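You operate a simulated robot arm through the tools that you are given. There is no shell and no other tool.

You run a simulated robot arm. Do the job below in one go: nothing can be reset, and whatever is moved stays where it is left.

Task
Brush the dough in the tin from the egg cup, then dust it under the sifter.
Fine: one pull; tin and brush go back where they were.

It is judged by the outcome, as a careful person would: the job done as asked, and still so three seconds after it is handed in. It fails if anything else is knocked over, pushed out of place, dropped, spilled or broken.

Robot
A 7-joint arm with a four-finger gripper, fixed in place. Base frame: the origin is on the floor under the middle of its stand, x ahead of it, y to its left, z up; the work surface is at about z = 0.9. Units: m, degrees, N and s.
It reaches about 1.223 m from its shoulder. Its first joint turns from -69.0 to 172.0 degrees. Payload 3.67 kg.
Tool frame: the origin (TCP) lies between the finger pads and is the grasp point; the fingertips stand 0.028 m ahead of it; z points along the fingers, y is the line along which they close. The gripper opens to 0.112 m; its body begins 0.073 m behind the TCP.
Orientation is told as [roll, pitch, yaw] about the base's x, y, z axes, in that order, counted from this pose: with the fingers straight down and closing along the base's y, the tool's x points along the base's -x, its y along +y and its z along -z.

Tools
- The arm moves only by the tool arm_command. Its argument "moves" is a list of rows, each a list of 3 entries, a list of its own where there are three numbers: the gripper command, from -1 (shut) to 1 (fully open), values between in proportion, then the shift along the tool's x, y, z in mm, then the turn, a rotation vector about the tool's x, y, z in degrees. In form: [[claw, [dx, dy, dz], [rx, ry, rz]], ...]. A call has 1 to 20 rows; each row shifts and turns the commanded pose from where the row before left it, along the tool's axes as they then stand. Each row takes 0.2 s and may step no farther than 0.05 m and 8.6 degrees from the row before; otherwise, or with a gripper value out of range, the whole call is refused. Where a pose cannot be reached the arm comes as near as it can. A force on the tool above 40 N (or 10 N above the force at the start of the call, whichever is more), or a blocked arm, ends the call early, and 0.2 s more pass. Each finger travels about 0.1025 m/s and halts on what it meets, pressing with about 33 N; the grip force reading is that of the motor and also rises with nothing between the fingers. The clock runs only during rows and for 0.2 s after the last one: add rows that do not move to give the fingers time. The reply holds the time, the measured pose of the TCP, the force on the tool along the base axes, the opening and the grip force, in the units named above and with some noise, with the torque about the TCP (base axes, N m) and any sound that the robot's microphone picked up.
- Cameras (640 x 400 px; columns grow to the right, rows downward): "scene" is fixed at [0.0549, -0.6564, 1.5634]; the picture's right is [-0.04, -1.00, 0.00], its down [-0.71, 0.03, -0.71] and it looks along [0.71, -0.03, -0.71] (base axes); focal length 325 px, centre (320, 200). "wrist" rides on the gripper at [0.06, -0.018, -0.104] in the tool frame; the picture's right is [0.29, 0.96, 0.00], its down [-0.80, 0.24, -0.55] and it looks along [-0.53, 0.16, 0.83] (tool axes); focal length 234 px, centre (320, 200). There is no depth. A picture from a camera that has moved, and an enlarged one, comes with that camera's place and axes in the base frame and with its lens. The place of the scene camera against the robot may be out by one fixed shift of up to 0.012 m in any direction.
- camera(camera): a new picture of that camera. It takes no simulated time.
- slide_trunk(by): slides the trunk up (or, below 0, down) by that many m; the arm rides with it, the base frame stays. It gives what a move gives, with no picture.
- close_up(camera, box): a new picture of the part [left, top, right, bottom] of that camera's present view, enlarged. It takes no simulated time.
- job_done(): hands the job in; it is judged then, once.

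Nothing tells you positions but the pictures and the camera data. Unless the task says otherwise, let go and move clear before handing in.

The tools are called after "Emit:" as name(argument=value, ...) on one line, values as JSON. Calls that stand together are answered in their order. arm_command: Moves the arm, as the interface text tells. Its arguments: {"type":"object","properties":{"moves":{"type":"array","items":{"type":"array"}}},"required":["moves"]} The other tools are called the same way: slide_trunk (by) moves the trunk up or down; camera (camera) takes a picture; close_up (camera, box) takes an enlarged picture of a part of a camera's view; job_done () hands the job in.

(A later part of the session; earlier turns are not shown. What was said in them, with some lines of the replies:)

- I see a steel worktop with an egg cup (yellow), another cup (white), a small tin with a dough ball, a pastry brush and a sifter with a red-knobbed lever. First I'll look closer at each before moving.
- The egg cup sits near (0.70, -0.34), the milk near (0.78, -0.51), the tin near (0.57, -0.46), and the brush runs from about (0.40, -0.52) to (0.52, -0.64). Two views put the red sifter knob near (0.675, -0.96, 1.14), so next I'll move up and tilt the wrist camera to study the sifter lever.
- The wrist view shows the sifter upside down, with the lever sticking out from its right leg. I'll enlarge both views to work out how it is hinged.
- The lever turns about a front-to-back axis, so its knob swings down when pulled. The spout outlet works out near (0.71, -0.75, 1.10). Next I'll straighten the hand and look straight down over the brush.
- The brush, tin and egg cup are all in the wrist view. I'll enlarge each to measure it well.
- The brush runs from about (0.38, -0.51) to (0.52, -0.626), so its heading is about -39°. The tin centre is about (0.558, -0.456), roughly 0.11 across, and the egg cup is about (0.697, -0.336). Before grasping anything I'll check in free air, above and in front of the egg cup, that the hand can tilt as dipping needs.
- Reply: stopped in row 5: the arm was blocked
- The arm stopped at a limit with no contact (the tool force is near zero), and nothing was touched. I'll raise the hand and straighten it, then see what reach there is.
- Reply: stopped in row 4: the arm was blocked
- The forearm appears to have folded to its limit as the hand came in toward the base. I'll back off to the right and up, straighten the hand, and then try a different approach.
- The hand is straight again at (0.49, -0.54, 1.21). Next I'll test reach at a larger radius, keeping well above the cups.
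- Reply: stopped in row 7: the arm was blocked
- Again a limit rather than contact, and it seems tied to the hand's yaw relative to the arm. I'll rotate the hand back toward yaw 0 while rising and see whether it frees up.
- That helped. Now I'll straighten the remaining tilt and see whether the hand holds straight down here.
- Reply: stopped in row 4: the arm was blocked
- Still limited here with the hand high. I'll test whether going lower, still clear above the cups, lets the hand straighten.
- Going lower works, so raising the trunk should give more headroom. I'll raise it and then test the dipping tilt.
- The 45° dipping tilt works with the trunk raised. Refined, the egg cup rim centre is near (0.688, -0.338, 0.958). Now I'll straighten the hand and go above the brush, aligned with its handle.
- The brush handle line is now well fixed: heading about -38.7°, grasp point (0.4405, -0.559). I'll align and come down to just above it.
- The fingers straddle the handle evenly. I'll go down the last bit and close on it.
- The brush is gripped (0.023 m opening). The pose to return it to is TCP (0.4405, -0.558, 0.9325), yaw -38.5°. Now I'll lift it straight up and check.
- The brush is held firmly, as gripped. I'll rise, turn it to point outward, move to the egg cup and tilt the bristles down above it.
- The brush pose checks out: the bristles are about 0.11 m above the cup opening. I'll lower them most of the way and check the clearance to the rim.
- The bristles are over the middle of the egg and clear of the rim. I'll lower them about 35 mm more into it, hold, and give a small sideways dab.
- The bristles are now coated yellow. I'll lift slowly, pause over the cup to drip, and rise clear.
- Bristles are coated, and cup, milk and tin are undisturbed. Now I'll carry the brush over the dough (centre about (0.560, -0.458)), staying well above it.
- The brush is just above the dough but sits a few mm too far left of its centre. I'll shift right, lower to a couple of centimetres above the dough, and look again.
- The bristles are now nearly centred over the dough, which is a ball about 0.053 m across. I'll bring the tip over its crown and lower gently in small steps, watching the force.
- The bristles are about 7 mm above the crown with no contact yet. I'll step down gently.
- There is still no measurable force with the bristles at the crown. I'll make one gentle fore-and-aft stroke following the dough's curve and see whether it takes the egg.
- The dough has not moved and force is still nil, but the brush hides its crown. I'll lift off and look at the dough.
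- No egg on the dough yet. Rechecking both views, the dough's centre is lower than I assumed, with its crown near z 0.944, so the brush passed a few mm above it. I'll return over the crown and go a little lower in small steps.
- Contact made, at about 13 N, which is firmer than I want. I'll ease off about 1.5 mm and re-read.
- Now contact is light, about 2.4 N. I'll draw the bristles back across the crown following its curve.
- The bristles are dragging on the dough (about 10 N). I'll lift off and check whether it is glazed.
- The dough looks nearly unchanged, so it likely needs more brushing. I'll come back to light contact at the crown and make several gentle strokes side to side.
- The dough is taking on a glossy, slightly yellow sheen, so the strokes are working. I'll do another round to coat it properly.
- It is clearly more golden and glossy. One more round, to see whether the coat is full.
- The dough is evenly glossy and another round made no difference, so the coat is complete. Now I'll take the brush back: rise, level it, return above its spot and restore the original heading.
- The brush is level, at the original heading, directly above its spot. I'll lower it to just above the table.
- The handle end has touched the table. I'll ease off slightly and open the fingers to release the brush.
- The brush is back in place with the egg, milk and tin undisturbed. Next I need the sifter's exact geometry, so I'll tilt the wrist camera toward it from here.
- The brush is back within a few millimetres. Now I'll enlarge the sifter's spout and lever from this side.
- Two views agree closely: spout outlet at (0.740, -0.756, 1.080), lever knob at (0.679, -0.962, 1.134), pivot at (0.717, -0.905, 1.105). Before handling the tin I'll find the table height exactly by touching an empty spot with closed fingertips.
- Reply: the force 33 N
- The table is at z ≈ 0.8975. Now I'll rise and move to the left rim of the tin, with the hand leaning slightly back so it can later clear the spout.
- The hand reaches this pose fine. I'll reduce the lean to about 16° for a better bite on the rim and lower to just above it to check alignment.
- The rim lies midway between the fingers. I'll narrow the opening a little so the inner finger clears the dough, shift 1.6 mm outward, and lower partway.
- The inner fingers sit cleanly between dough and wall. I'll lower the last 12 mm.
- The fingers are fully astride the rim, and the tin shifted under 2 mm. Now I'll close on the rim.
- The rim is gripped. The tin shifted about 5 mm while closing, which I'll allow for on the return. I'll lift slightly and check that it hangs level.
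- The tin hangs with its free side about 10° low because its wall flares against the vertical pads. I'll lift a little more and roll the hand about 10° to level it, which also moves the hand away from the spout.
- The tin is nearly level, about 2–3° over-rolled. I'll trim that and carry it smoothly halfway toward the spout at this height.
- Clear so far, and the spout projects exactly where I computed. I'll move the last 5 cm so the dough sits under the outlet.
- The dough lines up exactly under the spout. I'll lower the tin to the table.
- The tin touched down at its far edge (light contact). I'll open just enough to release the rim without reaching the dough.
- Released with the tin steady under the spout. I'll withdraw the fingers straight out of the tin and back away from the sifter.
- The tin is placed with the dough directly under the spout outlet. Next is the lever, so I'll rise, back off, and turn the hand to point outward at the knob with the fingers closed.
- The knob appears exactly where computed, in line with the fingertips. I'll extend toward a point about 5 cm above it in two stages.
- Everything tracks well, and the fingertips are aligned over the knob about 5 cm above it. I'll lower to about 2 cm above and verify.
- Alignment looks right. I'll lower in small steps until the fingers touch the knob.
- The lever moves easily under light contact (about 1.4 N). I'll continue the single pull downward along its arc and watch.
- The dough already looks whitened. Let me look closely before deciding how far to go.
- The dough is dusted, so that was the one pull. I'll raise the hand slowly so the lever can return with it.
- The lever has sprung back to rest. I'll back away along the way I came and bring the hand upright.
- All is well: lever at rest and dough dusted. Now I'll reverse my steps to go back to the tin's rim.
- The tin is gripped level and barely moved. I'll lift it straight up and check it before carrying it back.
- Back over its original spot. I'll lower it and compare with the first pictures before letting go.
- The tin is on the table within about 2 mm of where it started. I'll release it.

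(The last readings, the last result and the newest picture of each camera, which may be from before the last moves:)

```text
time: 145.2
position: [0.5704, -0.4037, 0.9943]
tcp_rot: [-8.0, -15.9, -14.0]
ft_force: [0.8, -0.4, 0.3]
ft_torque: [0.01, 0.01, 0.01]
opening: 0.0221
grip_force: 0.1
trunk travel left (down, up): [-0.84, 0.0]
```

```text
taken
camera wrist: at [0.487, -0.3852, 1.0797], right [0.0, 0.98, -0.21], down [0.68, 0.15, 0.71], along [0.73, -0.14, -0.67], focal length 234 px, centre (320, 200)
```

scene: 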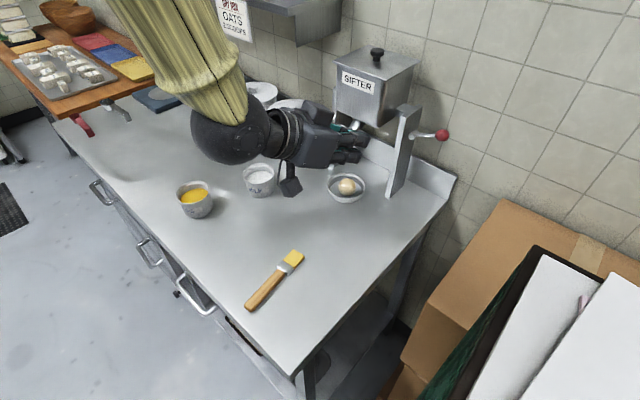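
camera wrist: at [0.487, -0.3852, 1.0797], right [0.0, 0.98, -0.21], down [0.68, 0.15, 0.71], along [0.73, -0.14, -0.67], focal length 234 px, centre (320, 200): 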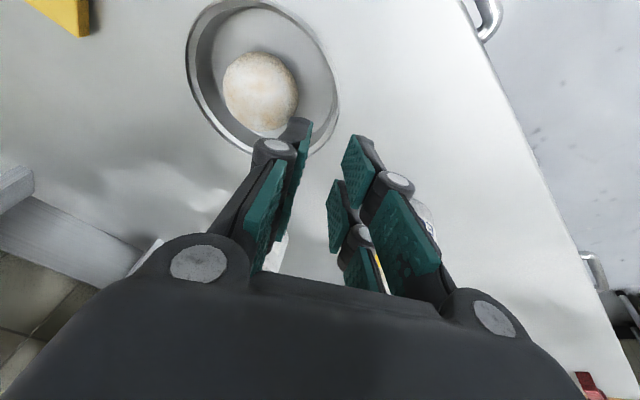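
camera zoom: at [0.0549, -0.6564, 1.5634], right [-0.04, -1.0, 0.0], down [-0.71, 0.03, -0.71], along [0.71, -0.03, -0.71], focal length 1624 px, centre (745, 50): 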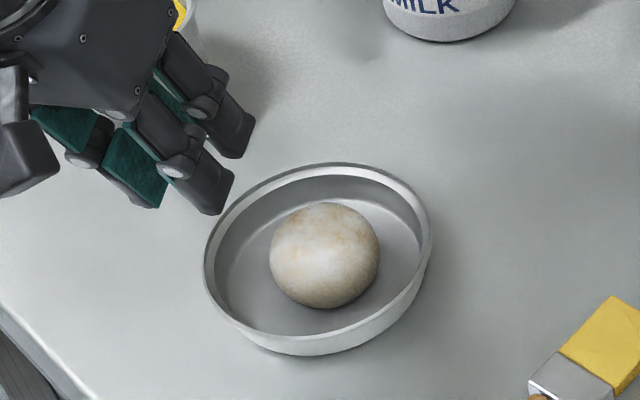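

The tin stands where it began, and the dough is glazed and dusted. I'll rise clear and take a last look over everything.

Emit:
arm_command(moves=[[-0.607, [-11, -5.4, -38], [0, 0, 0]], [-0.607, [-11, -5.4, -38], [0, 0, 0]], [-0.607, [-11, -5.4, -38], [0, 0, 0]], [-0.607, [0, 0, 0], [-4, 0, 0]], [-0.607, [0, 0, 0], [-4, 0, 0]], [-0.607, [0, 0, 0], [0, 8, 0]], [-0.607, [0, 0, 0], [0, 8, 0]], [-0.607, [0, 0, -40], [0, 0, 0]], [-0.607, [0, 0, 0], [0, 0, 0]], [-0.607, [0, 0, 0], [0, 0, 0]]])

Emit:
camera(camera="scene")

Emit:
close_up(camera="scene", box=[160, 150, 340, 330])

Emit:
close_up(camera="scene", box=[310, 30, 470, 210])

```text
time: 147.4
position: [0.5702, -0.4037, 1.1533]
tcp_rot: [0.1, 0.2, -14.1]
ft_force: [-0.6, -1.2, -1.1]
ft_torque: [0.05, 0.0, 0.03]
opening: 0.022
grip_force: 0.1
trunk travel left (down, up): [-0.84, 0.0]
```

```text
taken
```

scene: 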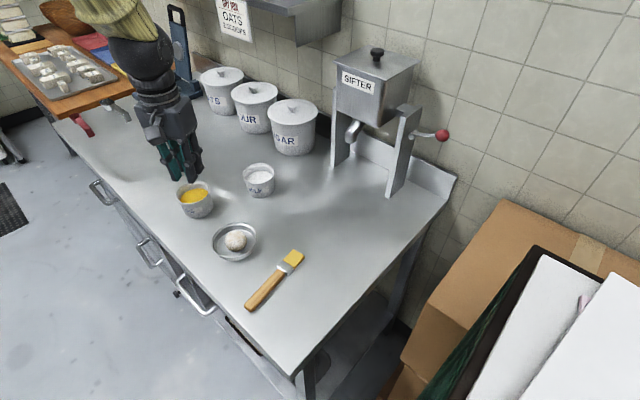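

```text
2.22 times, centred on (250, 240) of scene
camera zoom: at [0.0549, -0.6564, 1.5634], right [-0.04, -1.0, 0.0], down [-0.71, 0.03, -0.71], along [0.71, -0.03, -0.71], focal length 722 px, centre (476, 111)
```

zoom: 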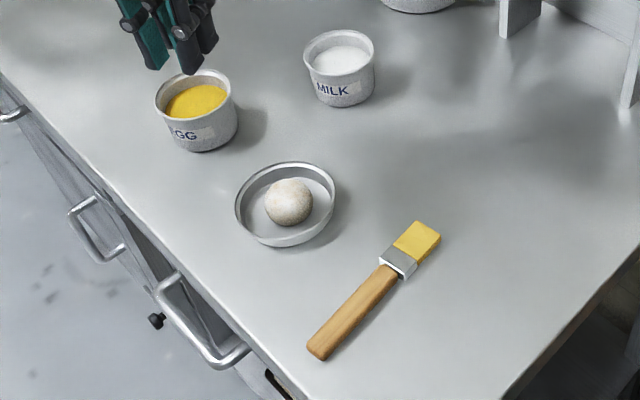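

```text
2.22 times, centred on (390, 120) of scene
camera zoom: at [0.0549, -0.6564, 1.5634], right [-0.04, -1.0, 0.0], down [-0.71, 0.03, -0.71], along [0.71, -0.03, -0.71], focal length 722 px, centre (164, 378)
```

zoom: 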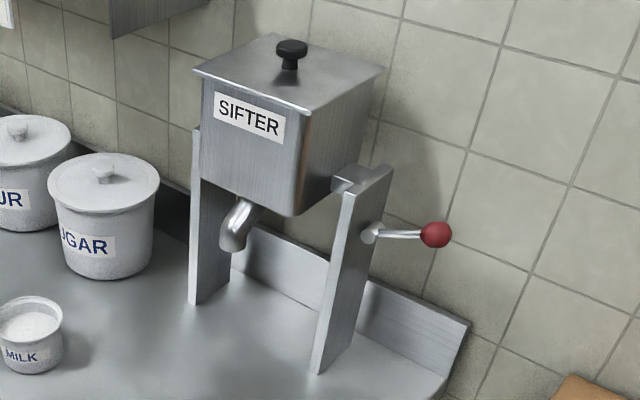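

Everything matches the first pictures. The tin and brush are back in place, within about 2 mm and 1 cm, and the lever is at rest after its one pull. The dough is glazed and dusted, the cups are untouched, and the gripper is empty and clear, so I'm handing in the job.

Emit:
job_done()

```text
The job is handed in.
```

I brushed the dough with egg and dusted it with one pull of the sifter lever, then handed the job in. I haven't seen a verdict on it.

- **Brushing:** I dipped the brush once and stroked the dough until it was evenly glossy; a further round made no difference.
- **Dusting:** I set the tin under the spout. I stopped the pull partway down, once the dough had visibly whitened, and the lever sprang back to rest.
- **Put back:** in the last pictures the tin is about 2 mm from where it started. The brush is up to about 1 cm off at the bristle end, less at the handle, and I left it there.
- **Everything else:** the egg cup, milk and sifter look as they did at the start. I saw no spills, and the gripper is empty and clear.

The trunk is still 9 cm higher than at the start; I raised it for reach and did not lower it.
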